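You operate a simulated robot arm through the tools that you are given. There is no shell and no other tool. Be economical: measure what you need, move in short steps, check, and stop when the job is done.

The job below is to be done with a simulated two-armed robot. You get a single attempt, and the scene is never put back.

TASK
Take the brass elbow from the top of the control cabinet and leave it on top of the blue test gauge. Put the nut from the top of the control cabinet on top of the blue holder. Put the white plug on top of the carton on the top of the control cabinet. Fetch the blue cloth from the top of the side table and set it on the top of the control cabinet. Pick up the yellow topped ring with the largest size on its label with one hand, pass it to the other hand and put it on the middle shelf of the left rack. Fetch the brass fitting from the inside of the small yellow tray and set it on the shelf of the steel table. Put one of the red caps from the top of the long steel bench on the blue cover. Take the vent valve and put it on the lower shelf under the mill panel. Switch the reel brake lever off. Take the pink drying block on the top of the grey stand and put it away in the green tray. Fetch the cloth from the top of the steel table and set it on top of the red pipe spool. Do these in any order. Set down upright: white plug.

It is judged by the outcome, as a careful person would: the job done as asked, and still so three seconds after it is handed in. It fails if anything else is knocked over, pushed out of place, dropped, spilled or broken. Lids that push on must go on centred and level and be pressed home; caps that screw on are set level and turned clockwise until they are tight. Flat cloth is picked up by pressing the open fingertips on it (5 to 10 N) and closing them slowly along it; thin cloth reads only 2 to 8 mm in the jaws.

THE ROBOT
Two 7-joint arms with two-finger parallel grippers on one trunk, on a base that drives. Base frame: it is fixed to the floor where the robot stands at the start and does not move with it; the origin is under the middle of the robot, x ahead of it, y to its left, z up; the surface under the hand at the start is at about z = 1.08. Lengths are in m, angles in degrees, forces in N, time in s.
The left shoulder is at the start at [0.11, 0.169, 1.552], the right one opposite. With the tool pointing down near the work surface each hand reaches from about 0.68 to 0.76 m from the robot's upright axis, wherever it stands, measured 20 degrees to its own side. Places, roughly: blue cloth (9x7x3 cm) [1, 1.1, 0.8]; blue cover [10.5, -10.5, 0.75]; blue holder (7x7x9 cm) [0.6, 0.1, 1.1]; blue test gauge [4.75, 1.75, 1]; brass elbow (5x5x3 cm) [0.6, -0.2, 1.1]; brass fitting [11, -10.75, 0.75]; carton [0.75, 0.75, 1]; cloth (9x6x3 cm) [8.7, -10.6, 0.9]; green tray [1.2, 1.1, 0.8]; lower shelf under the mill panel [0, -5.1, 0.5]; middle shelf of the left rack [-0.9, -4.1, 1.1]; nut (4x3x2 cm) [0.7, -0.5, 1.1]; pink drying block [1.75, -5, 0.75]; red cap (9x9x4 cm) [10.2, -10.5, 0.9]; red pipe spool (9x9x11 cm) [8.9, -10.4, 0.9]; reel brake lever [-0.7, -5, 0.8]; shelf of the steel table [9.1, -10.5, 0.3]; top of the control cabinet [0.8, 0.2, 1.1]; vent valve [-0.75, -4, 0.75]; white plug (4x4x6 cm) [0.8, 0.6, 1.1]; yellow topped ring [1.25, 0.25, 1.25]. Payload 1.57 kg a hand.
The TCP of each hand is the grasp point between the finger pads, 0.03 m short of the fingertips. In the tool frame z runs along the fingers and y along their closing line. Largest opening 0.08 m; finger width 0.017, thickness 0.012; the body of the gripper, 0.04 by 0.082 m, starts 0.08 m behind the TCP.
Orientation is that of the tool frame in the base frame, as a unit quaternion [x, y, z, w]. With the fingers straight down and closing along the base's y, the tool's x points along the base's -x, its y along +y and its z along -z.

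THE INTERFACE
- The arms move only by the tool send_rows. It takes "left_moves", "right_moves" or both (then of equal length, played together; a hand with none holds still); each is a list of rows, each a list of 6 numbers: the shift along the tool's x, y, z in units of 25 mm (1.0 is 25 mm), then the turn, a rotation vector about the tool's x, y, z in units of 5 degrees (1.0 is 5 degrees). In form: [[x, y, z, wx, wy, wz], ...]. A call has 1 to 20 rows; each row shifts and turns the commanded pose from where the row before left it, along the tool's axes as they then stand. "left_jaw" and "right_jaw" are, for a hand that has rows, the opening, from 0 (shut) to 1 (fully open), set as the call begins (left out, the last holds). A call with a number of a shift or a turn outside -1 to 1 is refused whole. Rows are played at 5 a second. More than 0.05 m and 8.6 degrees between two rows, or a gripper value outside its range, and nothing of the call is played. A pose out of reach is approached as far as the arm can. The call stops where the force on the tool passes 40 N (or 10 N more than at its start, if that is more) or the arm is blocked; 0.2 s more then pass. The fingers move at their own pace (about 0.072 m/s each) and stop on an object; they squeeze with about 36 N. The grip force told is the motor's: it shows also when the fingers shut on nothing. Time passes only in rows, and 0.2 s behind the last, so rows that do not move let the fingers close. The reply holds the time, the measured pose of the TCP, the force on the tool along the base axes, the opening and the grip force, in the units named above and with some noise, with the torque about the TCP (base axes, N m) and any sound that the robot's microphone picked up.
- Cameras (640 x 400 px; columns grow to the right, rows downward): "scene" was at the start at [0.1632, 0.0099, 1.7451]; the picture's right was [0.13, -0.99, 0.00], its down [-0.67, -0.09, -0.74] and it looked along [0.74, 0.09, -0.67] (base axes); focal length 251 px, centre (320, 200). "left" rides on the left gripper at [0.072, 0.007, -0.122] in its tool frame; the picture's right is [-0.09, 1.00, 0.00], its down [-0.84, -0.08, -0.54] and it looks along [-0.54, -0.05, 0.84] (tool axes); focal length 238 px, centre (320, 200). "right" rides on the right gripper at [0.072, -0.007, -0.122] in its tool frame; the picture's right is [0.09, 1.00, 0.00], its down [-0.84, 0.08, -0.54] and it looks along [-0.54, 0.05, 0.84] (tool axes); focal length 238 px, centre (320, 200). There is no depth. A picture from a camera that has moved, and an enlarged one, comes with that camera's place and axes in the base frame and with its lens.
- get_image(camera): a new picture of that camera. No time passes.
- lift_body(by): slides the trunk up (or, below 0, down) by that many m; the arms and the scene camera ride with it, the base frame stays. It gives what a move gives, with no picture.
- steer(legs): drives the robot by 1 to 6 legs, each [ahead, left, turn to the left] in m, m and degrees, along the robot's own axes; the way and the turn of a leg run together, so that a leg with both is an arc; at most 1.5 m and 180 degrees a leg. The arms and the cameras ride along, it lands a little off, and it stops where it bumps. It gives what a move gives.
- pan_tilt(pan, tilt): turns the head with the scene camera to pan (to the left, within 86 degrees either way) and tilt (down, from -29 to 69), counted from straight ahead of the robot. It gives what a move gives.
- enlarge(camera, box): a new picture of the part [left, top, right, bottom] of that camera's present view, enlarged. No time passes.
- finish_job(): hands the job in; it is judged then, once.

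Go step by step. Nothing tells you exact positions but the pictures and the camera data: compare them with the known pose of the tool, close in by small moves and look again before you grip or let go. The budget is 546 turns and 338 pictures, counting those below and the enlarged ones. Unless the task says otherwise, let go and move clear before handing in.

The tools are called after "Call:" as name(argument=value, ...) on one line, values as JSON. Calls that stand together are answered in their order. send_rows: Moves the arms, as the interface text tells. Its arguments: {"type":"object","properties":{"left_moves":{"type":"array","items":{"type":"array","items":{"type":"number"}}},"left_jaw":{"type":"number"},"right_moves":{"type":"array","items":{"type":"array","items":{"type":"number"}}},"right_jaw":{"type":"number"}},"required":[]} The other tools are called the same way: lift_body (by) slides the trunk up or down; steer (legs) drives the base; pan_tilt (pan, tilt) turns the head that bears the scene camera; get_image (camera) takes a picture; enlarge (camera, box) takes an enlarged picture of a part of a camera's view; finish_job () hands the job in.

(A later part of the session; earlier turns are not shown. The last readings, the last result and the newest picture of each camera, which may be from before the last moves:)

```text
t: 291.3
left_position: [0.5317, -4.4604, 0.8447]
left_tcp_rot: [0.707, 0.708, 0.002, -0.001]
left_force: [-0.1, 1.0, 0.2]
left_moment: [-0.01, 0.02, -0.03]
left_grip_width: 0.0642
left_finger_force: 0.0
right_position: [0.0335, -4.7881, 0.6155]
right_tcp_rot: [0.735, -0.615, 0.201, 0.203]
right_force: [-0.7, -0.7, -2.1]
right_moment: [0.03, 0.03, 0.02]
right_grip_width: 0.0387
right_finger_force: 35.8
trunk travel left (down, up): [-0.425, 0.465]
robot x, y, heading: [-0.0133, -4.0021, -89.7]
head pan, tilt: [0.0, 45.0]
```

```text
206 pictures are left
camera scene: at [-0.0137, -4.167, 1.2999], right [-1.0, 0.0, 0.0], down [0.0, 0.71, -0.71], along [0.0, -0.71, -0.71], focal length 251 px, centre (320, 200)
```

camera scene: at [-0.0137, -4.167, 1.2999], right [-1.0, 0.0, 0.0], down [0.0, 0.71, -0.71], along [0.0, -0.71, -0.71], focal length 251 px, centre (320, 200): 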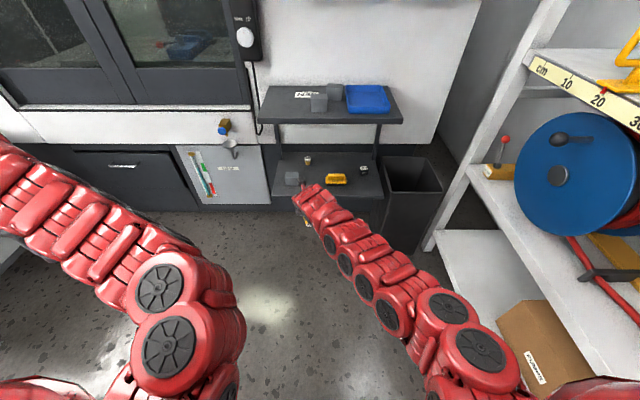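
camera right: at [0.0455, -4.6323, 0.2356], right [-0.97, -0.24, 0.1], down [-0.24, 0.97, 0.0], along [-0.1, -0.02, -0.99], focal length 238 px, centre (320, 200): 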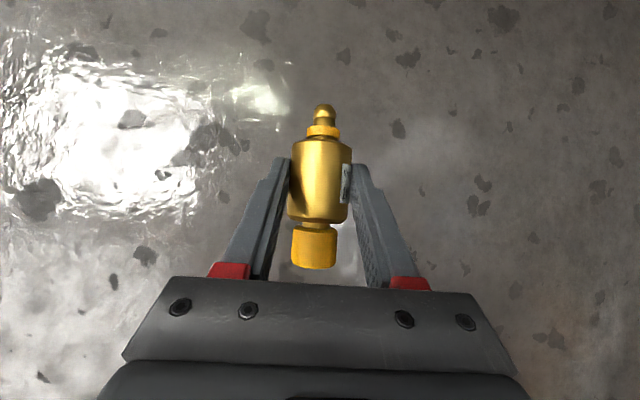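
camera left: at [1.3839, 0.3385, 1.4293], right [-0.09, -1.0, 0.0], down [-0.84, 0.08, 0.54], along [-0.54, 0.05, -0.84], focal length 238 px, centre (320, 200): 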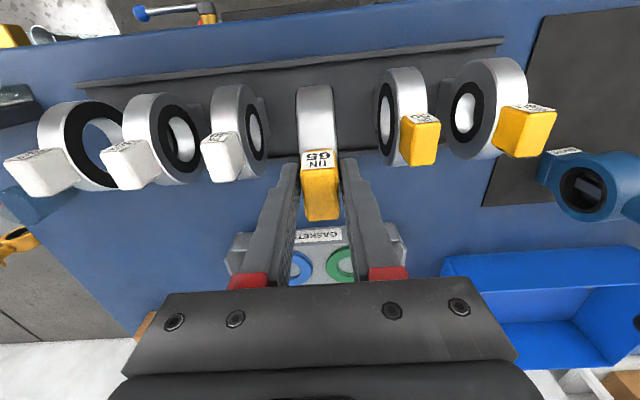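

Call:
lift_body(by=-0.03)

Call:
steer(legs=[[0.2, -0.018, 0]])

Call:
get_image(camera="right")

Call:
get_image(camera="scene")

```text
t: 292.1
left_position: [0.5318, -4.4609, 0.814]
left_tcp_rot: [0.707, 0.707, 0.001, 0.0]
left_force: [-0.5, -0.5, 0.1]
left_moment: [-0.01, 0.0, 0.01]
left_grip_width: 0.0638
left_finger_force: 0.1
right_position: [0.0327, -4.7882, 0.5854]
right_tcp_rot: [0.736, -0.614, 0.202, 0.202]
right_force: [0.6, 0.3, -1.7]
right_moment: [0.01, 0.01, 0.01]
right_grip_width: 0.039
right_finger_force: 35.6
trunk travel left (down, up): [-0.395, 0.495]
robot x, y, heading: [-0.0146, -4.0059, -89.9]
head pan, tilt: [0.0, 45.0]
```

```text
t: 293.7
left_position: [0.5115, -4.6634, 0.8133]
left_tcp_rot: [0.708, 0.706, 0.002, -0.002]
left_force: [0.0, -0.3, 0.6]
left_moment: [0.0, -0.03, -0.02]
left_grip_width: 0.0638
left_finger_force: 0.1
right_position: [0.0138, -4.9899, 0.5838]
right_tcp_rot: [0.734, -0.616, 0.201, 0.202]
right_force: [-0.2, -0.5, -2.3]
right_moment: [0.0, -0.02, -0.06]
right_grip_width: 0.039
right_finger_force: 36.1
trunk travel left (down, up): [-0.395, 0.495]
robot x, y, heading: [-0.0309, -4.2039, -89.8]
head pan, tilt: [0.0, 45.0]
```

```text
205 pictures are left
camera right: at [0.026, -4.9823, 0.7242], right [-0.97, -0.24, 0.1], down [-0.24, 0.97, 0.0], along [-0.1, -0.02, -1.0], focal length 238 px, centre (320, 200)
```

right: 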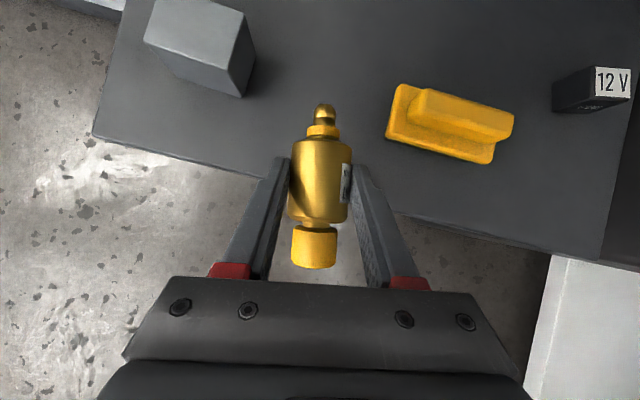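

```text
204 pictures are left
camera scene: at [-0.0318, -4.3692, 1.2698], right [-1.0, 0.0, 0.0], down [0.0, 0.71, -0.71], along [0.0, -0.71, -0.71], focal length 251 px, centre (320, 200)
```

scene: 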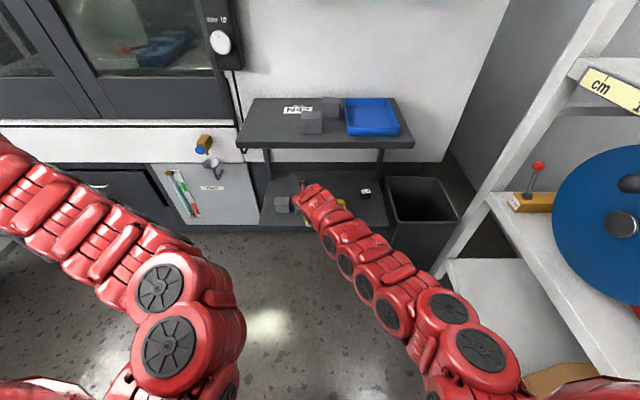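

Call:
steer(legs=[[0.085, 0.01, 0]])

Call:
lift_body(by=-0.04)

Call:
get_image(camera="right")

```text
t: 294.8
left_position: [0.5232, -4.7493, 0.8125]
left_tcp_rot: [0.706, 0.708, 0.002, -0.002]
left_force: [-0.2, -1.4, 0.4]
left_moment: [-0.02, 0.0, 0.0]
left_grip_width: 0.064
left_finger_force: 0.0
right_position: [0.0247, -5.076, 0.5845]
right_tcp_rot: [0.735, -0.615, 0.2, 0.202]
right_force: [0.1, -0.4, -2.2]
right_moment: [0.02, 0.0, 0.0]
right_grip_width: 0.0389
right_finger_force: 37.1
trunk travel left (down, up): [-0.395, 0.495]
robot x, y, heading: [-0.0215, -4.2923, -90.2]
head pan, tilt: [0.0, 45.0]
```

```text
t: 295.6
left_position: [0.5235, -4.7476, 0.7732]
left_tcp_rot: [0.706, 0.708, 0.001, -0.002]
left_force: [-0.8, 0.4, -0.1]
left_moment: [0.02, -0.04, 0.0]
left_grip_width: 0.064
left_finger_force: 0.1
right_position: [0.0235, -5.0764, 0.5445]
right_tcp_rot: [0.736, -0.615, 0.201, 0.202]
right_force: [0.0, 0.8, -2.0]
right_moment: [0.01, 0.0, 0.05]
right_grip_width: 0.0391
right_finger_force: 35.8
trunk travel left (down, up): [-0.355, 0.535]
robot x, y, heading: [-0.0205, -4.2905, -90.0]
head pan, tilt: [0.0, 45.0]
```

```text
203 pictures are left
camera right: at [0.0374, -5.0683, 0.6848], right [-0.97, -0.24, 0.1], down [-0.24, 0.97, 0.0], along [-0.1, -0.02, -0.99], focal length 238 px, centre (320, 200)
```

right: 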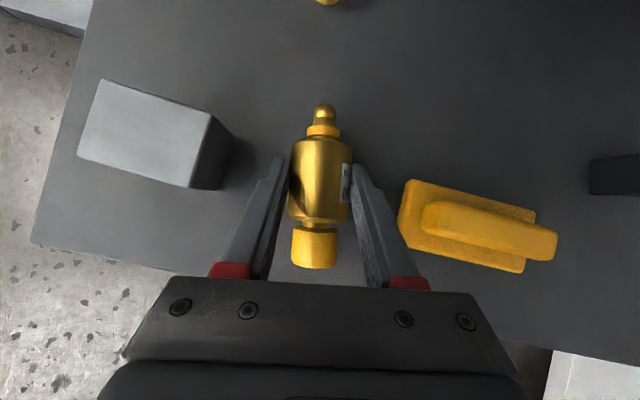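

Call:
lift_body(by=-0.007)

Call:
lift_body(by=-0.004)

Call:
lift_body(by=-0.004)

```text
t: 296.1
left_position: [0.5248, -4.7495, 0.7667]
left_tcp_rot: [0.706, 0.708, 0.002, 0.0]
left_force: [-0.5, 0.9, 0.6]
left_moment: [-0.01, -0.01, -0.01]
left_grip_width: 0.0639
left_finger_force: 0.0
right_position: [0.0241, -5.0768, 0.5378]
right_tcp_rot: [0.735, -0.615, 0.201, 0.202]
right_force: [0.1, 0.1, -2.3]
right_moment: [0.01, 0.01, 0.0]
right_grip_width: 0.0388
right_finger_force: 35.8
trunk travel left (down, up): [-0.348, 0.542]
robot x, y, heading: [-0.0222, -4.2914, -89.7]
head pan, tilt: [0.0, 45.0]
```

```text
t: 296.7
left_position: [0.5239, -4.7476, 0.7648]
left_tcp_rot: [0.707, 0.707, 0.001, -0.001]
left_force: [0.1, -0.6, -1.0]
left_moment: [0.0, 0.01, 0.03]
left_grip_width: 0.0639
left_finger_force: 0.0
right_position: [0.0227, -5.077, 0.5375]
right_tcp_rot: [0.735, -0.614, 0.203, 0.203]
right_force: [0.2, -2.5, 11.7]
right_moment: [0.17, 0.01, 0.03]
right_grip_width: 0.0388
right_finger_force: 35.6
trunk travel left (down, up): [-0.344, 0.546]
robot x, y, heading: [-0.0196, -4.2879, -89.7]
head pan, tilt: [0.0, 45.0]
```

```text
t: 297.2
left_position: [0.5229, -4.7469, 0.7611]
left_tcp_rot: [0.707, 0.707, -0.001, 0.0]
left_force: [-1.1, 0.6, 0.8]
left_moment: [0.04, 0.01, -0.01]
left_grip_width: 0.0641
left_finger_force: 0.1
right_position: [0.0248, -5.0768, 0.535]
right_tcp_rot: [0.734, -0.614, 0.205, 0.205]
right_force: [-0.9, -1.7, 31.6]
right_moment: [0.05, -0.05, 0.03]
right_grip_width: 0.0391
right_finger_force: 36.2
trunk travel left (down, up): [-0.34, 0.55]
robot x, y, heading: [-0.0207, -4.2947, -90.1]
head pan, tilt: [0.0, 45.0]
```

Call:
lift_body(by=0.006)

Call:
send_rows(right_moves=[[0, 0, 0, 0, 0, 0], [0, 0, 0, 0, 0, 0], [0, 0, 0, 0, 0, 0], [0, 0, -0.3, 0, 0, 0], [0, 0, -0.5, 0, 0, 0], [0, 0, -0.7, 0, 0, 0], [0, 0, 0, 0, 0, 0]], right_jaw=0.68)

Call:
get_image(camera="right")

```text
t: 297.8
left_position: [0.5235, -4.7483, 0.766]
left_tcp_rot: [0.707, 0.707, 0.001, -0.001]
left_force: [0.6, -1.0, 0.2]
left_moment: [0.02, 0.0, -0.02]
left_grip_width: 0.0641
left_finger_force: 0.1
right_position: [0.0243, -5.0744, 0.5357]
right_tcp_rot: [0.735, -0.615, 0.201, 0.202]
right_force: [-0.3, -3.1, 15.0]
right_moment: [-0.66, -0.11, 0.03]
right_grip_width: 0.0391
right_finger_force: 35.8
trunk travel left (down, up): [-0.346, 0.544]
robot x, y, heading: [-0.023, -4.2898, -90.1]
head pan, tilt: [0.0, 45.0]
```

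```text
t: 299.4
left_position: [0.5239, -4.748, 0.7648]
left_tcp_rot: [0.706, 0.708, 0.002, -0.002]
left_force: [0.4, 1.4, 0.7]
left_moment: [0.0, -0.01, 0.01]
left_grip_width: 0.064
left_finger_force: 0.1
right_position: [0.0219, -5.0546, 0.5658]
right_tcp_rot: [0.735, -0.615, 0.202, 0.202]
right_force: [-0.1, -0.6, 0.8]
right_moment: [0.0, 0.01, 0.0]
right_grip_width: 0.0543
right_finger_force: 0.0
trunk travel left (down, up): [-0.346, 0.544]
robot x, y, heading: [-0.0245, -4.2921, -89.7]
head pan, tilt: [0.0, 45.0]
```

```text
202 pictures are left
camera right: at [0.0344, -5.0475, 0.7066], right [-0.97, -0.24, 0.1], down [-0.24, 0.97, 0.0], along [-0.1, -0.02, -0.99], focal length 238 px, centre (320, 200)
```

right: 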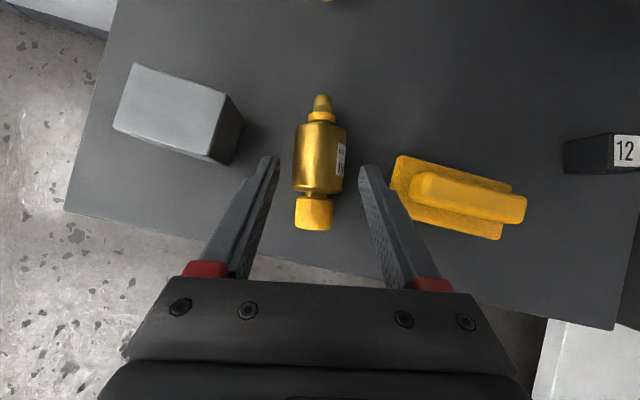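

Valve lies on the shelf, stable. Withdrawing and checking.

Call:
send_rows(right_moves=[[0, 0, -0.8, 0, 0, 0], [0, 0, -0.8, 0, 0, 0], [0, 0, 0, 0, 0, 0]])

Call:
steer(legs=[[-0.3, 0, 0]])

Call:
get_image(camera="scene")

Call:
enlarge(camera="scene", box=[240, 140, 400, 240])

```text
t: 300.2
left_position: [0.5239, -4.7483, 0.7666]
left_tcp_rot: [0.706, 0.708, 0.001, -0.001]
left_force: [-0.3, 0.1, -0.1]
left_moment: [0.01, -0.03, 0.0]
left_grip_width: 0.0641
left_finger_force: 0.1
right_position: [0.02, -5.0345, 0.6012]
right_tcp_rot: [0.736, -0.614, 0.201, 0.202]
right_force: [-1.0, -0.2, 0.2]
right_moment: [-0.02, -0.02, 0.0]
right_grip_width: 0.0539
right_finger_force: 0.0
trunk travel left (down, up): [-0.346, 0.544]
robot x, y, heading: [-0.0236, -4.294, -90.1]
head pan, tilt: [0.0, 45.0]
```

```text
t: 302.2
left_position: [0.5239, -4.4503, 0.7647]
left_tcp_rot: [0.706, 0.709, 0.001, -0.001]
left_force: [-0.3, 0.9, 0.5]
left_moment: [-0.01, -0.02, -0.03]
left_grip_width: 0.0639
left_finger_force: 0.1
right_position: [0.021, -4.7386, 0.601]
right_tcp_rot: [0.736, -0.614, 0.202, 0.202]
right_force: [0.4, -0.4, 0.6]
right_moment: [0.0, 0.0, 0.0]
right_grip_width: 0.0544
right_finger_force: 0.0
trunk travel left (down, up): [-0.346, 0.544]
robot x, y, heading: [-0.0234, -3.9974, -89.5]
head pan, tilt: [0.0, 45.0]
```

```text
201 pictures are left
camera scene: at [-0.0223, -4.158, 1.2211], right [-1.0, -0.01, 0.0], down [0.0, 0.71, -0.71], along [0.0, -0.71, -0.71], focal length 251 px, centre (320, 200)
```

scene: 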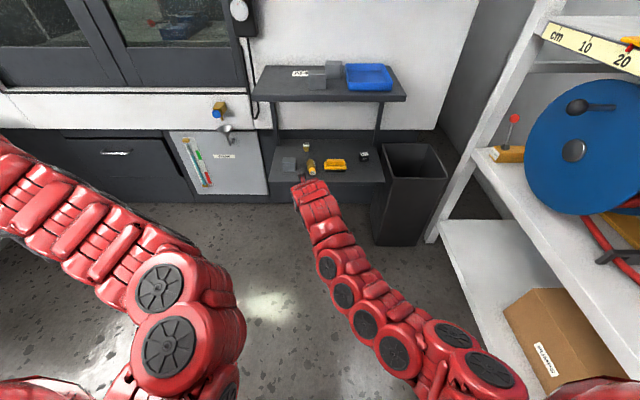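

```text
4.00 times, centred on (320, 190) of scene
camera zoom: at [-0.0223, -4.158, 1.2211], right [-1.0, -0.01, 0.0], down [0.0, 0.71, -0.71], along [0.0, -0.71, -0.71], focal length 1003 px, centre (320, 240)
```

zoom: 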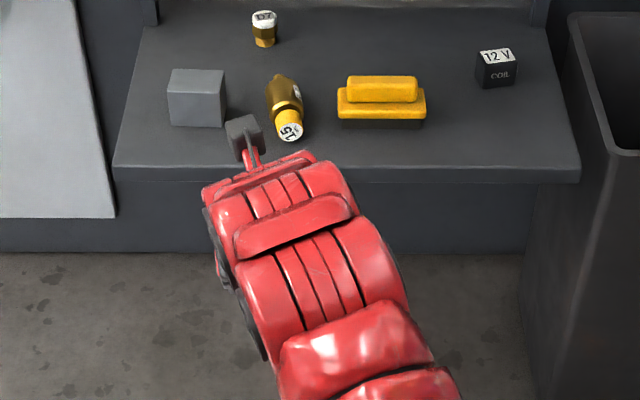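

The valve rests well on the lower shelf. Next the reel brake lever (ball at about (-0.70,-4.987,0.806), must go toward +y). Moving clear and turning to face the rack.

Call:
steer(legs=[[0, 0.42, 0], [0, 0, -90]])

Call:
send_rows(left_moves=[[0, 0, 0, 0, -1, 0], [0, 0, 0, 0, -1, 0], [0, 0, 0, 0, -1, 0], [0, 0, 0, 0, -1, 0], [0, 0, 0, 0, -1, 0], [0, 0, 0, 0, -1, 0], [0, 0, 0, 0, -1, 0], [0, 0, 0, 0, -1, 0], [0, 0, 0, 0, -1, 0], [0, 0, 0, 0, -1, 0], [0, 0, 0, 0, -1, 0], [0, 0, 0, 0, -1, 0], [0, 0, 0, 0, -1, 0], [0, 0, 0, 0, 0, 0]])

Call:
get_image(camera="scene")

```text
t: 308.6
left_position: [-0.074, -4.5377, 0.766]
left_tcp_rot: [1.0, -0.005, 0.002, 0.0]
left_force: [-0.3, 0.3, 0.3]
left_moment: [0.0, 0.02, 0.0]
left_grip_width: 0.0638
left_finger_force: 0.0
right_position: [-0.3564, -4.0305, 0.5994]
right_tcp_rot: [-0.08, 0.955, 0.002, -0.285]
right_force: [0.2, -0.3, -0.4]
right_moment: [-0.01, 0.0, -0.02]
right_grip_width: 0.0544
right_finger_force: 0.0
trunk travel left (down, up): [-0.346, 0.544]
robot x, y, heading: [0.3828, -3.9969, 179.6]
head pan, tilt: [0.0, 45.0]
```

```text
t: 311.6
left_position: [-0.092, -4.529, 0.7689]
left_tcp_rot: [1.0, -0.005, -0.019, -0.001]
left_force: [0.3, -0.7, 0.5]
left_moment: [0.03, 0.01, 0.02]
left_grip_width: 0.0639
left_finger_force: 0.0
left hand out of reach, approached as far as the arm can: row 1, 2, 3, 4, 5, 6, 7, 8, 9, 10, 11, 12, 13
right_position: [-0.3552, -4.0312, 0.6]
right_tcp_rot: [-0.08, 0.955, 0.002, -0.285]
right_force: [0.3, 0.7, -0.1]
right_moment: [0.02, 0.0, 0.01]
right_grip_width: 0.0543
right_finger_force: 0.0
trunk travel left (down, up): [-0.346, 0.544]
robot x, y, heading: [0.384, -3.9944, 179.6]
head pan, tilt: [0.0, 45.0]
```

```text
199 pictures are left
camera scene: at [0.2254, -3.9949, 1.221], right [0.01, 1.0, 0.0], down [0.71, -0.01, -0.71], along [-0.71, 0.01, -0.71], focal length 251 px, centre (320, 200)
```

scene: 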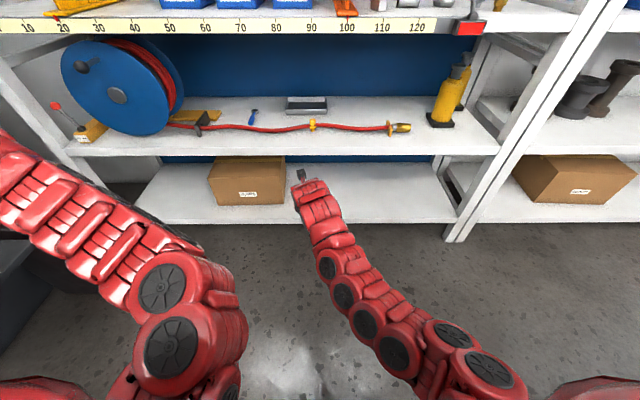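

Call:
send_rows(left_moves=[[-1, -0.46, 0, 0, 0, 0], [-1, -0.46, 0, 0, 0, 0], [-1, -0.46, 0, 0, 0, 0], [-1, -0.46, 0, 0, 0, 0], [-1, -0.46, 0, 0, 0, 0], [-1, -0.46, 0, 0, 0, 0], [-1, -0.46, 0, 0, 0, 0], [-1, -0.46, 0, 0, 0, 0], [-1, -0.46, 0, 0, 0, 0], [-1, -0.46, 0, 0, 0, 0], [0, 0, 0, 0, 0, 0]])

Call:
send_rows(left_moves=[[0, 0, 0, 0, -1, 0], [0, 0, 0, 0, -1, 0], [0, 0, 0, 0, -1, 0], [0, 0, 0, 0, -1, 0], [0, 0, 0, 0, -1, 0], [0, 0, 0, 0, -1, 0], [0, 0, 0, 0, -1, 0], [0, 0, 0, 0, -1, 0], [0, 0, 0, 0, -1, 0], [0, 0, 0, 0, -1, 0], [0, 0, 0, 0, -1, 0], [0, 0, 0, 0, -1, 0], [0, 0, 0, 0, -1, 0], [0, 0, 0, 0, 0, 0]])

```text
t: 314.0
left_position: [-0.2727, -4.4433, 0.7759]
left_tcp_rot: [1.0, -0.005, -0.019, -0.001]
left_force: [0.3, -0.9, -0.2]
left_moment: [0.02, 0.01, -0.01]
left_grip_width: 0.0641
left_finger_force: 0.1
left hand out of reach, approached as far as the arm can: row 8, 9, 10
right_position: [-0.3562, -4.0308, 0.5998]
right_tcp_rot: [-0.081, 0.955, 0.001, -0.286]
right_force: [0.6, -0.7, -0.2]
right_moment: [0.01, 0.02, 0.01]
right_grip_width: 0.0541
right_finger_force: 0.1
trunk travel left (down, up): [-0.346, 0.544]
robot x, y, heading: [0.3868, -3.9961, 179.6]
head pan, tilt: [0.0, 45.0]
```

```text
t: 317.0
left_position: [-0.2725, -4.4508, 0.7797]
left_tcp_rot: [0.833, -0.003, -0.553, -0.004]
left_force: [1.0, -0.1, -0.5]
left_moment: [-0.02, 0.0, 0.0]
left_grip_width: 0.064
left_finger_force: 0.0
left hand out of reach, approached as far as the arm can: row 5
right_position: [-0.3563, -4.031, 0.6013]
right_tcp_rot: [-0.08, 0.955, 0.002, -0.285]
right_force: [0.4, 0.2, -0.7]
right_moment: [0.02, -0.03, -0.01]
right_grip_width: 0.0544
right_finger_force: 0.1
trunk travel left (down, up): [-0.346, 0.544]
robot x, y, heading: [0.3865, -3.992, 179.7]
head pan, tilt: [0.0, 45.0]
```

Call:
send_rows(right_moves=[[-0.72, 0.95, -0.85, 0, 0, 0], [-0.72, 0.95, -0.85, 0, 0, 0], [-0.72, 0.95, -0.85, 0, 0, 0], [-0.72, 0.95, -0.85, 0, 0, 0], [-0.72, 0.95, -0.85, 0, 0, 0], [-0.72, 0.95, -0.85, 0, 0, 0], [-0.72, 0.95, -0.85, 0, 0, 0], [-0.72, 0.95, -0.85, 0, 0, 0], [-0.72, 0.95, -0.85, 0, 0, 0], [-0.72, 0.95, -0.85, 0, 0, 0], [0, 0, 0, 0, 0, 0]])

Call:
steer(legs=[[0, 0.42, 0]])

Call:
pan_tilt(pan=25, tilt=40)

Call:
get_image(camera="scene")

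Call:
get_image(camera="left")

```text
t: 319.4
left_position: [-0.2729, -4.4511, 0.7802]
left_tcp_rot: [0.833, -0.003, -0.553, -0.003]
left_force: [-0.2, 0.0, -0.6]
left_moment: [-0.01, -0.03, -0.01]
left_grip_width: 0.0641
left_finger_force: 0.1
right_position: [-0.181, -3.8155, 0.6745]
right_tcp_rot: [-0.081, 0.956, 0.002, -0.283]
right_force: [-0.3, 0.6, -0.9]
right_moment: [-0.03, -0.01, -0.03]
right_grip_width: 0.0542
right_finger_force: 0.1
right hand out of reach, approached as far as the arm can: row 8, 9, 10
trunk travel left (down, up): [-0.346, 0.544]
robot x, y, heading: [0.3856, -3.9953, 179.7]
head pan, tilt: [0.0, 45.0]
```

```text
t: 322.0
left_position: [-0.2822, -4.8729, 0.7799]
left_tcp_rot: [0.833, -0.008, -0.553, -0.006]
left_force: [-0.3, -0.1, -0.6]
left_moment: [0.05, -0.01, 0.02]
left_grip_width: 0.064
left_finger_force: 0.1
right_position: [-0.1845, -4.2391, 0.6735]
right_tcp_rot: [-0.076, 0.956, 0.003, -0.284]
right_force: [0.0, -0.3, 0.3]
right_moment: [-0.01, 0.01, 0.0]
right_grip_width: 0.0544
right_finger_force: 0.0
trunk travel left (down, up): [-0.346, 0.544]
robot x, y, heading: [0.3813, -4.4213, 179.2]
head pan, tilt: [0.0, 45.0]
```

```text
t: 322.9
left_position: [-0.2822, -4.8724, 0.7805]
left_tcp_rot: [0.833, -0.007, -0.553, -0.006]
left_force: [0.4, -0.1, -0.2]
left_moment: [-0.02, -0.01, -0.01]
left_grip_width: 0.064
left_finger_force: 0.1
right_position: [-0.1832, -4.239, 0.6732]
right_tcp_rot: [-0.075, 0.956, 0.005, -0.284]
right_force: [0.6, 0.0, 0.2]
right_moment: [-0.01, 0.0, 0.01]
right_grip_width: 0.0544
right_finger_force: 0.1
trunk travel left (down, up): [-0.346, 0.544]
robot x, y, heading: [0.3804, -4.4235, 179.0]
head pan, tilt: [25.0, 40.0]
```

```text
198 pictures are left
camera scene: at [0.2238, -4.458, 1.2283], right [-0.41, 0.91, 0.0], down [0.59, 0.26, -0.77], along [-0.7, -0.31, -0.64], focal length 251 px, centre (320, 200)
```

scene: 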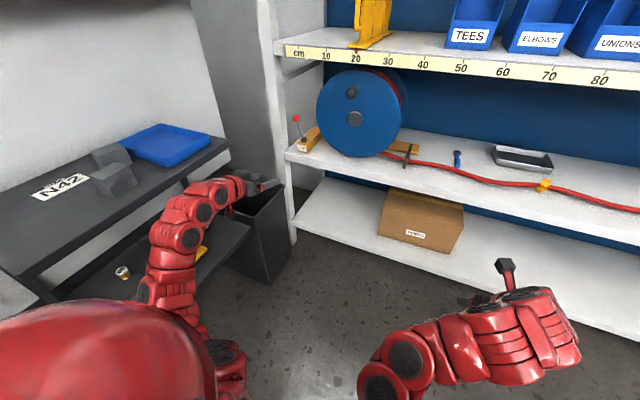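

```text
197 pictures are left
camera left: at [-0.142, -4.8808, 0.7592], right [-0.05, -1.0, 0.08], down [0.18, 0.07, 0.98], along [-0.98, 0.07, 0.17], focal length 238 px, centre (320, 200)
```

left: 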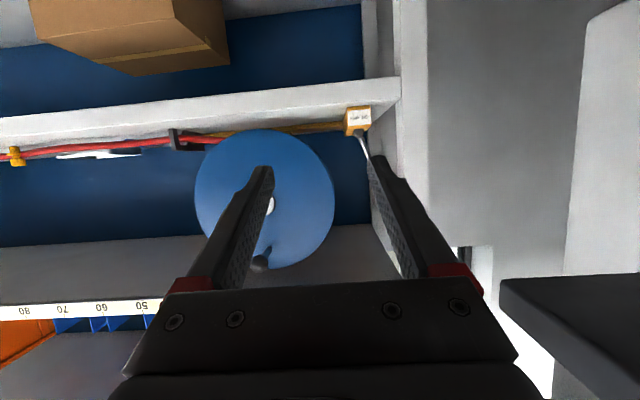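

Call:
enlarge(camera="scene", box=[260, 80, 360, 160])

Call:
enlarge(camera="left", box=[320, 80, 480, 200])

```text
5.00 times, centred on (310, 120) of scene
camera zoom: at [0.2238, -4.458, 1.2283], right [-0.41, 0.91, 0.0], down [0.59, 0.26, -0.77], along [-0.7, -0.31, -0.64], focal length 1254 px, centre (370, 600)
```

zoom: 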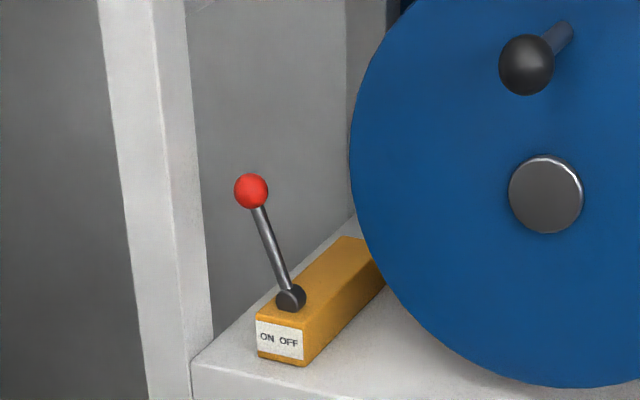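

```text
3.33 times, centred on (400, 140) of left
camera zoom: at [-0.142, -4.8808, 0.7592], right [-0.05, -1.0, 0.08], down [0.18, 0.07, 0.98], along [-0.98, 0.07, 0.17], focal length 794 px, centre (53, 400)
```

zoom: 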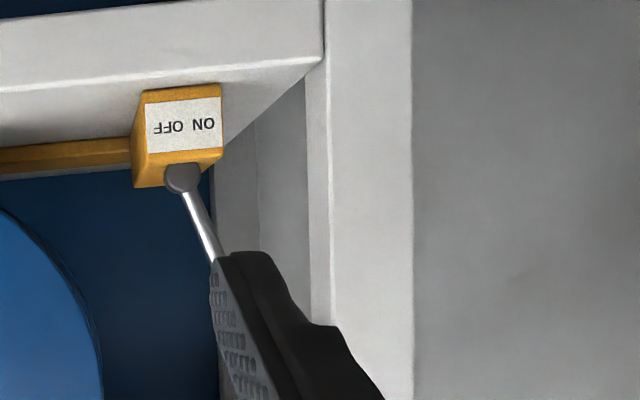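

The lever stem has more clearance from the post lower down, so I will push the stem at z≈0.765 with the outer finger. First a bit ahead, with right hand raised.

Call:
send_rows(right_moves=[[0.55, 0.05, -0.83, 0, 0, 0], [0.55, 0.05, -0.83, 0, 0, 0], [0.55, 0.05, -0.83, 0, 0, 0], [0.55, 0.05, -0.83, 0, 0, 0], [0, 0, 0, 0, 0, 0]], left_moves=[[0, 0, 0, 0, 0, 0], [0, 0, 0, 0, 0, 0], [0, 0, 0, 0, 0, 0], [0, 0, 0, 0, 0, 0], [0, 0, 0, 0, 0, 0]], left_jaw=0.5)

Call:
steer(legs=[[0.25, 0, 0.8]])

Call:
get_image(camera="left")

Call:
get_image(camera="scene")

```text
t: 324.1
left_position: [-0.2824, -4.8724, 0.7807]
left_tcp_rot: [0.834, -0.007, -0.552, -0.005]
left_force: [0.3, 0.7, 0.3]
left_moment: [-0.01, -0.02, -0.04]
left_grip_width: 0.0398
left_finger_force: 0.1
right_position: [-0.1793, -4.2463, 0.7648]
right_tcp_rot: [-0.074, 0.955, 0.007, -0.287]
right_force: [-0.6, 0.4, -0.5]
right_moment: [0.02, -0.01, 0.02]
right_grip_width: 0.0544
right_finger_force: 0.0
right hand out of reach, approached as far as the arm can: row 4
trunk travel left (down, up): [-0.346, 0.544]
robot x, y, heading: [0.3802, -4.4233, 179.1]
head pan, tilt: [25.0, 40.0]
```

```text
t: 325.9
left_position: [-0.5234, -4.8806, 0.7792]
left_tcp_rot: [0.833, -0.001, -0.553, -0.002]
left_force: [0.5, -0.4, 0.2]
left_moment: [-0.01, 0.04, 0.0]
left_grip_width: 0.04
left_finger_force: 0.1
right_position: [-0.4279, -4.251, 0.7639]
right_tcp_rot: [-0.082, 0.954, 0.005, -0.287]
right_force: [-1.7, 0.1, -0.6]
right_moment: [0.03, -0.01, 0.02]
right_grip_width: 0.0543
right_finger_force: 0.1
trunk travel left (down, up): [-0.346, 0.544]
robot x, y, heading: [0.132, -4.4235, 179.7]
head pan, tilt: [25.0, 40.0]
```

```text
194 pictures are left
camera left: at [-0.3827, -4.886, 0.7588], right [-0.04, -1.0, 0.08], down [0.17, 0.08, 0.98], along [-0.98, 0.05, 0.17], focal length 238 px, centre (320, 200)
```

left: 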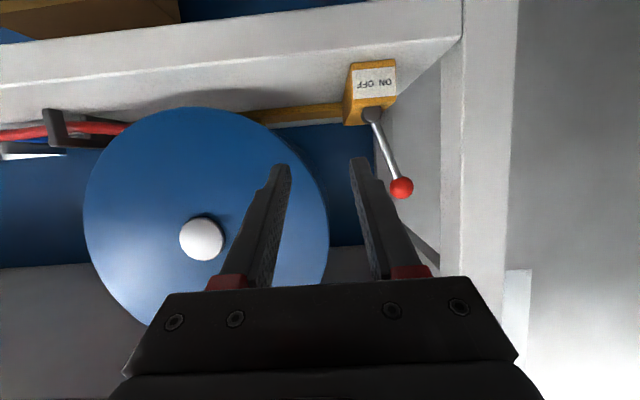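

```text
193 pictures are left
camera scene: at [-0.0233, -4.458, 1.2281], right [-0.42, 0.91, 0.0], down [0.58, 0.27, -0.77], along [-0.69, -0.32, -0.64], focal length 251 px, centre (320, 200)
```

scene: 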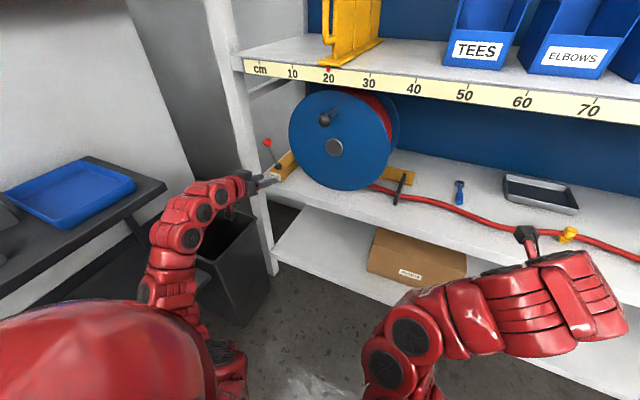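

Call:
send_rows(left_moves=[[0, 1, 0, 0, 0, 0], [0, 1, 0, 0, 0, 0], [0, 0.98, 0, 0, 0, 0], [0, 0, 0, 0, 0, 0]], left_jaw=0.6)

Call:
steer(legs=[[0.1, 0, 0]])

Call:
get_image(camera="left")

```text
t: 326.9
left_position: [-0.5234, -4.9496, 0.7802]
left_tcp_rot: [0.833, -0.004, -0.553, -0.001]
left_force: [0.2, -0.1, -0.6]
left_moment: [0.04, -0.01, -0.01]
left_grip_width: 0.0481
left_finger_force: 0.1
right_position: [-0.4283, -4.2484, 0.7628]
right_tcp_rot: [-0.08, 0.955, 0.003, -0.287]
right_force: [-0.4, 0.3, 0.2]
right_moment: [-0.03, 0.01, 0.0]
right_grip_width: 0.0544
right_finger_force: 0.0
trunk travel left (down, up): [-0.346, 0.544]
robot x, y, heading: [0.1323, -4.4204, 179.8]
head pan, tilt: [25.0, 40.0]
```

```text
t: 327.6
left_position: [-0.5271, -4.9501, 0.78]
left_tcp_rot: [0.833, -0.004, -0.554, -0.003]
left_force: [0.5, 0.7, -0.3]
left_moment: [0.01, -0.01, 0.04]
left_grip_width: 0.0481
left_finger_force: 0.1
right_position: [-0.4319, -4.2482, 0.763]
right_tcp_rot: [-0.079, 0.955, 0.005, -0.287]
right_force: [-0.8, -0.2, -0.1]
right_moment: [0.01, -0.03, 0.0]
right_grip_width: 0.0543
right_finger_force: 0.0
trunk travel left (down, up): [-0.346, 0.544]
robot x, y, heading: [0.131, -4.4224, 179.6]
head pan, tilt: [25.0, 40.0]
stopped in leg 1: the robot was blocked; the commanded pose is now the measured one
```

```text
192 pictures are left
camera left: at [-0.387, -4.9578, 0.7593], right [-0.05, -1.0, 0.08], down [0.18, 0.08, 0.98], along [-0.98, 0.06, 0.17], focal length 238 px, centre (320, 200)
```

left: 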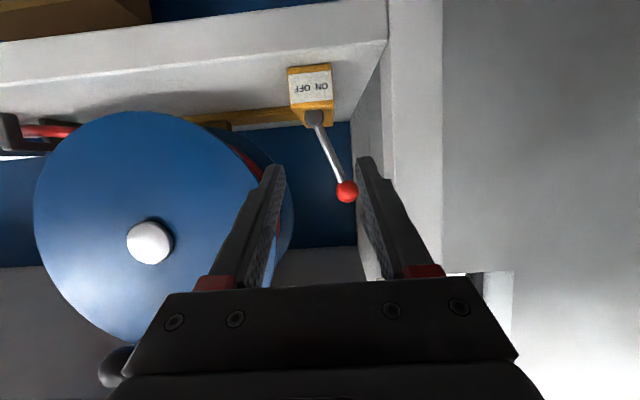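

The base was blocked. Looking at the left arm's surroundings.

Call:
pan_tilt(pan=55, tilt=50)

Call:
get_image(camera="scene")

Call:
pan_tilt(pan=-20, tilt=60)

Call:
get_image(camera="scene")

```text
t: 328.6
left_position: [-0.528, -4.9507, 0.7797]
left_tcp_rot: [0.833, -0.004, -0.553, -0.003]
left_force: [-0.6, 0.4, -0.8]
left_moment: [-0.05, 0.02, -0.01]
left_grip_width: 0.048
left_finger_force: 0.2
right_position: [-0.4322, -4.2488, 0.7648]
right_tcp_rot: [-0.08, 0.955, 0.005, -0.286]
right_force: [-0.9, 0.8, 0.0]
right_moment: [0.0, 0.0, -0.01]
right_grip_width: 0.0546
right_finger_force: 0.0
trunk travel left (down, up): [-0.346, 0.544]
robot x, y, heading: [0.1324, -4.4197, 179.7]
head pan, tilt: [55.0, 50.0]
```

```text
191 pictures are left
camera scene: at [0.0063, -4.4832, 1.2142], right [-0.82, 0.58, 0.0], down [0.44, 0.62, -0.64], along [-0.37, -0.53, -0.77], focal length 251 px, centre (320, 200)
```

scene: 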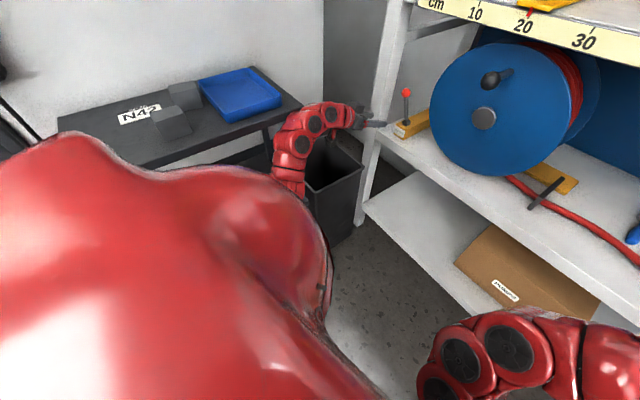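

```text
t: 330.0
left_position: [-0.5279, -4.9503, 0.7799]
left_tcp_rot: [0.833, -0.004, -0.553, -0.003]
left_force: [0.8, -0.2, -0.1]
left_moment: [-0.02, -0.04, 0.02]
left_grip_width: 0.0482
left_finger_force: 0.1
right_position: [-0.4318, -4.2487, 0.7627]
right_tcp_rot: [-0.08, 0.954, 0.005, -0.288]
right_force: [-0.2, 0.6, -0.1]
right_moment: [0.02, 0.0, 0.01]
right_grip_width: 0.0546
right_finger_force: 0.1
trunk travel left (down, up): [-0.346, 0.544]
robot x, y, heading: [0.1341, -4.4207, 179.8]
head pan, tilt: [-20.0, 60.0]
```

```text
190 pictures are left
camera scene: at [-0.0118, -4.3973, 1.2015], right [0.35, 0.94, 0.0], down [0.81, -0.3, -0.5], along [-0.47, 0.17, -0.87], focal length 251 px, centre (320, 200)
```

scene: 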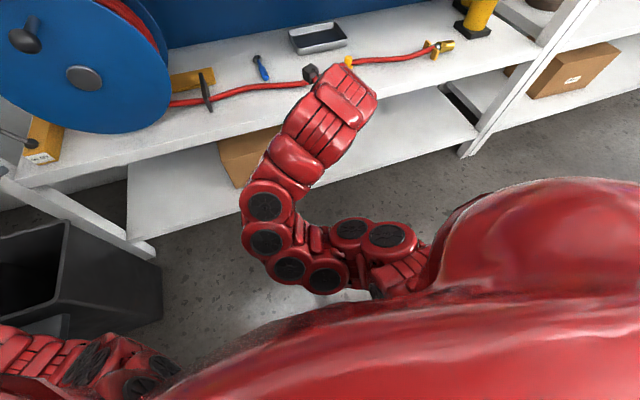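

The left elbow hangs low near the bin. I back off, raise the trunk and lower the hand relative to it so the elbow rides higher.

Call:
steer(legs=[[-0.15, 0.05, 0]])

Call:
lift_body(by=0.2)

Call:
send_rows(left_moves=[[0.92, 0, 0.39, 0, 0, 0], [0.92, 0, 0.39, 0, 0, 0], [0.92, 0, 0.39, 0, 0, 0], [0.92, 0, 0.39, 0, 0, 0], [0.92, 0, 0.39, 0, 0, 0], [0.92, 0, 0.39, 0, 0, 0], [0.92, 0, 0.39, 0, 0, 0], [0.92, 0, 0.39, 0, 0, 0], [0, 0, 0, 0, 0, 0]])

Call:
pan_tilt(pan=50, tilt=50)

Call:
get_image(camera="scene")

```text
t: 331.2
left_position: [-0.4733, -4.9277, 0.7882]
left_tcp_rot: [0.829, -0.04, -0.557, -0.028]
left_force: [0.0, -0.6, 0.0]
left_moment: [-0.02, -0.02, 0.02]
left_grip_width: 0.0481
left_finger_force: 0.3
right_position: [-0.3435, -4.2577, 0.7652]
right_tcp_rot: [-0.063, 0.956, 0.009, -0.287]
right_force: [0.3, -0.2, -0.2]
right_moment: [0.01, -0.02, -0.03]
right_grip_width: 0.0545
right_finger_force: 0.2
trunk travel left (down, up): [-0.346, 0.544]
robot x, y, heading: [0.2123, -4.4516, 177.8]
head pan, tilt: [-20.0, 60.0]
stopped in leg 1: the robot was blocked; the commanded pose is now the measured one
```

```text
t: 333.4
left_position: [-0.474, -4.9349, 0.9811]
left_tcp_rot: [0.83, -0.035, -0.556, -0.028]
left_force: [-0.3, -0.1, 0.4]
left_moment: [0.0, 0.01, -0.02]
left_grip_width: 0.0482
left_finger_force: 0.0
right_position: [-0.3462, -4.2627, 0.9649]
right_tcp_rot: [-0.064, 0.956, 0.009, -0.287]
right_force: [0.3, 1.4, 0.2]
right_moment: [0.02, -0.01, 0.01]
right_grip_width: 0.0546
right_finger_force: 0.1
trunk travel left (down, up): [-0.546, 0.344]
robot x, y, heading: [0.2117, -4.4488, 178.0]
head pan, tilt: [-20.0, 60.0]
```

```text
t: 335.4
left_position: [-0.4738, -4.9274, 0.7826]
left_tcp_rot: [0.83, -0.038, -0.556, -0.028]
left_force: [0.6, 0.3, -0.4]
left_moment: [-0.02, 0.0, 0.02]
left_grip_width: 0.0478
left_finger_force: 0.1
right_position: [-0.3447, -4.2564, 0.9645]
right_tcp_rot: [-0.064, 0.956, 0.008, -0.288]
right_force: [0.7, -0.2, -0.2]
right_moment: [-0.01, 0.0, 0.04]
right_grip_width: 0.0544
right_finger_force: 0.0
trunk travel left (down, up): [-0.546, 0.344]
robot x, y, heading: [0.2106, -4.4474, 178.2]
head pan, tilt: [-20.0, 60.0]
```

```text
t: 336.8
left_position: [-0.4745, -4.928, 0.7822]
left_tcp_rot: [0.831, -0.037, -0.555, -0.028]
left_force: [-0.3, -0.5, 0.5]
left_moment: [0.0, -0.02, -0.01]
left_grip_width: 0.048
left_finger_force: 0.0
right_position: [-0.3455, -4.2572, 0.9627]
right_tcp_rot: [-0.064, 0.956, 0.008, -0.287]
right_force: [0.0, 0.7, 0.2]
right_moment: [-0.01, 0.0, 0.0]
right_grip_width: 0.0544
right_finger_force: 0.0
trunk travel left (down, up): [-0.546, 0.344]
robot x, y, heading: [0.2111, -4.4506, 177.9]
head pan, tilt: [50.0, 50.0]
```

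```text
189 pictures are left
camera scene: at [0.0794, -4.4985, 1.4142], right [-0.74, 0.67, 0.0], down [0.51, 0.57, -0.65], along [-0.43, -0.48, -0.76], focal length 251 px, centre (320, 200)
```

scene: 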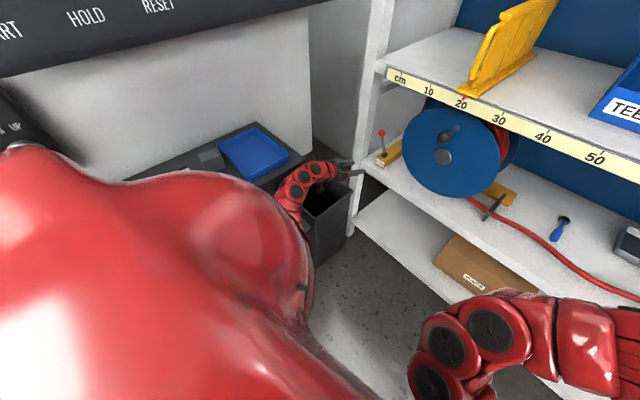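

Call:
steer(legs=[[-0.12, -0.1, 0]])

Call:
get_image(camera="scene")

```text
t: 338.1
left_position: [-0.3508, -4.839, 0.7818]
left_tcp_rot: [0.83, -0.036, -0.556, -0.028]
left_force: [0.1, 0.2, -0.9]
left_moment: [-0.04, 0.0, 0.03]
left_grip_width: 0.0478
left_finger_force: 0.1
right_position: [-0.2219, -4.1686, 0.9647]
right_tcp_rot: [-0.065, 0.956, 0.009, -0.287]
right_force: [1.2, -0.9, 0.2]
right_moment: [-0.01, -0.01, 0.0]
right_grip_width: 0.0542
right_finger_force: 0.1
trunk travel left (down, up): [-0.546, 0.344]
robot x, y, heading: [0.3374, -4.3556, 177.9]
head pan, tilt: [50.0, 50.0]
```

```text
188 pictures are left
camera scene: at [0.2039, -4.4117, 1.4142], right [-0.74, 0.67, 0.0], down [0.51, 0.57, -0.64], along [-0.43, -0.48, -0.77], focal length 251 px, centre (320, 200)
```

scene: 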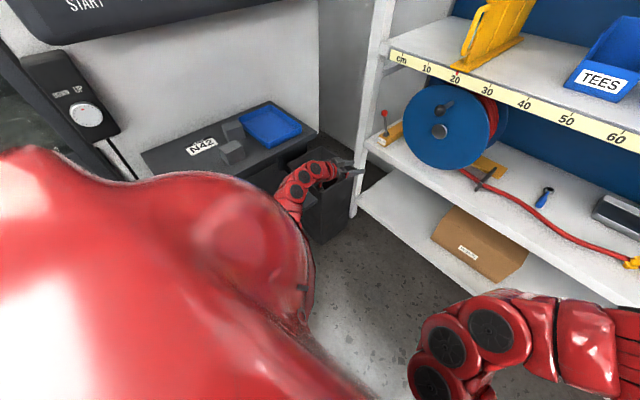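

Free now. I back further to check the bin and console shelf are undisturbed.

Call:
steer(legs=[[-0.1, -0.35, 2]])

Call:
pan_tilt(pan=60, tilt=40)

Call:
get_image(camera="scene")

```text
t: 340.5
left_position: [-0.2226, -4.5139, 0.7828]
left_tcp_rot: [0.831, -0.015, -0.556, -0.014]
left_force: [0.4, -0.1, 0.7]
left_moment: [0.03, 0.0, 0.02]
left_grip_width: 0.0478
left_finger_force: 0.0
right_position: [-0.1281, -3.8371, 0.9646]
right_tcp_rot: [-0.089, 0.954, 0.002, -0.288]
right_force: [0.2, -0.4, 0.1]
right_moment: [0.03, 0.0, 0.01]
right_grip_width: 0.054
right_finger_force: 0.1
trunk travel left (down, up): [-0.546, 0.344]
robot x, y, heading: [0.4379, -3.9951, -179.2]
head pan, tilt: [50.0, 50.0]
```

```text
t: 341.2
left_position: [-0.2218, -4.5142, 0.7816]
left_tcp_rot: [0.831, -0.015, -0.556, -0.014]
left_force: [-0.1, 0.8, -0.9]
left_moment: [-0.02, -0.01, 0.0]
left_grip_width: 0.0484
left_finger_force: 0.0
right_position: [-0.1274, -3.8375, 0.9644]
right_tcp_rot: [-0.089, 0.954, 0.003, -0.287]
right_force: [-0.2, 0.6, -0.3]
right_moment: [0.01, 0.02, -0.03]
right_grip_width: 0.0545
right_finger_force: 0.0
trunk travel left (down, up): [-0.546, 0.344]
robot x, y, heading: [0.4373, -3.9993, -179.1]
head pan, tilt: [60.0, 40.0]
```

```text
187 pictures are left
camera scene: at [0.3168, -4.0745, 1.4282], right [-0.87, 0.49, 0.0], down [0.31, 0.56, -0.77], along [-0.37, -0.67, -0.64], focal length 251 px, centre (320, 200)
```

scene: 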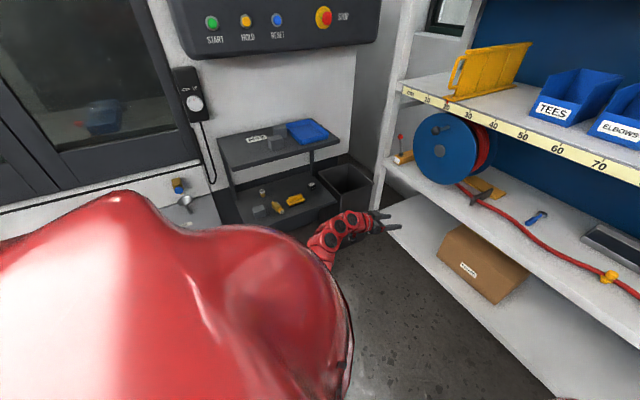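

Everything there is intact. New plan for the lever: face -y beside the rack and use the right hand pointing to the robot's right, then draw the lever toward +y. Turning and re-posing the right hand in the open.

Call:
steer(legs=[[0, 0, 89]])

Call:
send_rows(right_moves=[[0, 0, 0, 0, 1, 0], [0, 0, 0, 0, 1, 0], [0, 0, 0, 0, 1, 0], [0, 0, 0, 0, 1, 0], [0, 0, 0, 0, 1, 0], [0, 0, 0, 0, 1, 0], [0, 0, 0, 0, 1, 0], [0, 0, 0, 0, 0, 0]], right_jaw=0)

```text
t: 345.5
left_position: [0.9591, -4.6557, 0.7814]
left_tcp_rot: [0.597, 0.578, -0.403, 0.384]
left_force: [-0.7, 0.3, -0.4]
left_moment: [0.01, 0.04, -0.03]
left_grip_width: 0.048
left_finger_force: 0.1
right_position: [0.2809, -4.5651, 0.9638]
right_tcp_rot: [0.739, -0.61, 0.201, 0.205]
right_force: [0.1, -0.9, 0.5]
right_moment: [-0.01, 0.02, 0.03]
right_grip_width: 0.0543
right_finger_force: 0.0
trunk travel left (down, up): [-0.546, 0.344]
robot x, y, heading: [0.4361, -3.9953, -88.7]
head pan, tilt: [60.0, 40.0]
```

```text
t: 347.3
left_position: [0.9592, -4.6562, 0.7819]
left_tcp_rot: [0.596, 0.579, -0.402, 0.385]
left_force: [-1.1, -0.5, 0.4]
left_moment: [0.03, 0.01, 0.0]
left_grip_width: 0.0481
left_finger_force: 0.0
right_position: [0.2815, -4.5649, 0.9638]
right_tcp_rot: [0.734, -0.605, 0.218, 0.218]
right_force: [-0.5, -0.4, -0.1]
right_moment: [-0.03, 0.0, -0.03]
right_grip_width: 0.0
right_finger_force: 21.5
right hand out of reach, approached as far as the arm can: row 2, 3, 4, 5, 6, 7
trunk travel left (down, up): [-0.546, 0.344]
robot x, y, heading: [0.4394, -3.9993, -88.7]
head pan, tilt: [60.0, 40.0]
```

Call:
send_rows(right_moves=[[0.25, 0.68, 0.93, 0, 0, 0], [0.25, 0.68, 0.93, 0, 0, 0], [0.25, 0.68, 0.93, 0, 0, 0], [0.25, 0.68, 0.93, 0, 0, 0], [0.25, 0.68, 0.93, 0, 0, 0], [0.25, 0.68, 0.93, 0, 0, 0], [0.25, 0.68, 0.93, 0, 0, 0], [0, 0, 0, 0, 1, 0], [0, 0, 0, 0, 1, 0], [0, 0, 0, 0, 1, 0], [0, 0, 0, 0, 1, 0], [0, 0, 0, 0, 1, 0], [0, 0, 0, 0, 1, 0], [0, 0, 0, 0, 0, 0]])

```text
t: 350.3
left_position: [0.9581, -4.6551, 0.7808]
left_tcp_rot: [0.596, 0.579, -0.402, 0.384]
left_force: [0.1, -0.2, 0.2]
left_moment: [0.02, 0.02, 0.01]
left_grip_width: 0.0483
left_finger_force: 0.0
right_position: [0.1807, -4.7159, 0.8637]
right_tcp_rot: [0.653, -0.528, 0.4, 0.368]
right_force: [-0.1, 0.3, -0.1]
right_moment: [0.02, 0.0, 0.0]
right_grip_width: 0.0001
right_finger_force: 21.4
trunk travel left (down, up): [-0.546, 0.344]
robot x, y, heading: [0.4388, -3.9986, -89.0]
head pan, tilt: [60.0, 40.0]
```

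Call:
send_rows(right_moves=[[0, 0, 0, -0.975, -0.062, 0.44], [0, 0, 0, -0.975, -0.062, 0.44], [0, 0, 0, -0.975, -0.062, 0.44], [0, 0, 0, -0.975, -0.062, 0.44], [0, 0, 0, -0.975, -0.062, 0.44], [0, 0, 0, -0.975, -0.062, 0.44], [0, 0, 0, -0.975, -0.062, 0.44], [0, 0, 0, -0.975, -0.062, 0.44], [0, 0, 0, -0.975, -0.062, 0.44], [0, 0, 0, -0.975, -0.062, 0.44], [0, 0, 0, -0.975, -0.062, 0.44], [0, 0, 0, -0.975, -0.062, 0.44], [0, 0, 0, -0.975, -0.062, 0.44], [0, 0, 0, -0.975, -0.062, 0.44], [0, 0, 0, 0, 0, 0]])

Call:
pan_tilt(pan=-25, tilt=45)

Call:
get_image(camera="scene")

```text
t: 353.5
left_position: [0.9586, -4.6547, 0.7812]
left_tcp_rot: [0.596, 0.579, -0.402, 0.385]
left_force: [0.5, -0.1, -0.5]
left_moment: [0.0, 0.01, -0.02]
left_grip_width: 0.0481
left_finger_force: 0.0
right_position: [0.181, -4.7137, 0.8655]
right_tcp_rot: [-0.196, 0.817, -0.094, -0.535]
right_force: [0.6, 1.0, -0.8]
right_moment: [0.01, 0.01, 0.01]
right_grip_width: 0.0
right_finger_force: 21.2
trunk travel left (down, up): [-0.546, 0.344]
robot x, y, heading: [0.4414, -3.9994, -88.8]
head pan, tilt: [60.0, 40.0]
```

```text
t: 355.1
left_position: [0.9595, -4.6558, 0.7809]
left_tcp_rot: [0.596, 0.579, -0.402, 0.385]
left_force: [-0.8, 0.6, -0.6]
left_moment: [-0.01, 0.03, 0.0]
left_grip_width: 0.0479
left_finger_force: 0.1
right_position: [0.1808, -4.7147, 0.8647]
right_tcp_rot: [-0.197, 0.817, -0.094, -0.534]
right_force: [-0.2, -0.3, -0.2]
right_moment: [0.01, 0.02, -0.01]
right_grip_width: 0.0
right_finger_force: 21.6
trunk travel left (down, up): [-0.546, 0.344]
robot x, y, heading: [0.4379, -3.9974, -88.7]
head pan, tilt: [-25.0, 45.0]
```

```text
186 pictures are left
camera scene: at [0.4074, -4.1535, 1.421], right [-0.92, 0.4, 0.0], down [0.28, 0.65, -0.71], along [-0.29, -0.65, -0.71], focal length 251 px, centre (320, 200)
```

scene: 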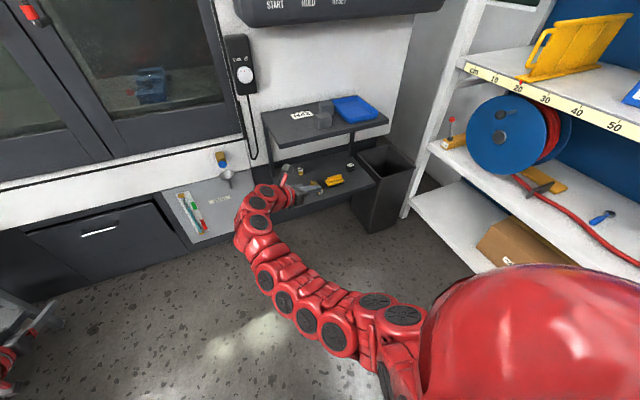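

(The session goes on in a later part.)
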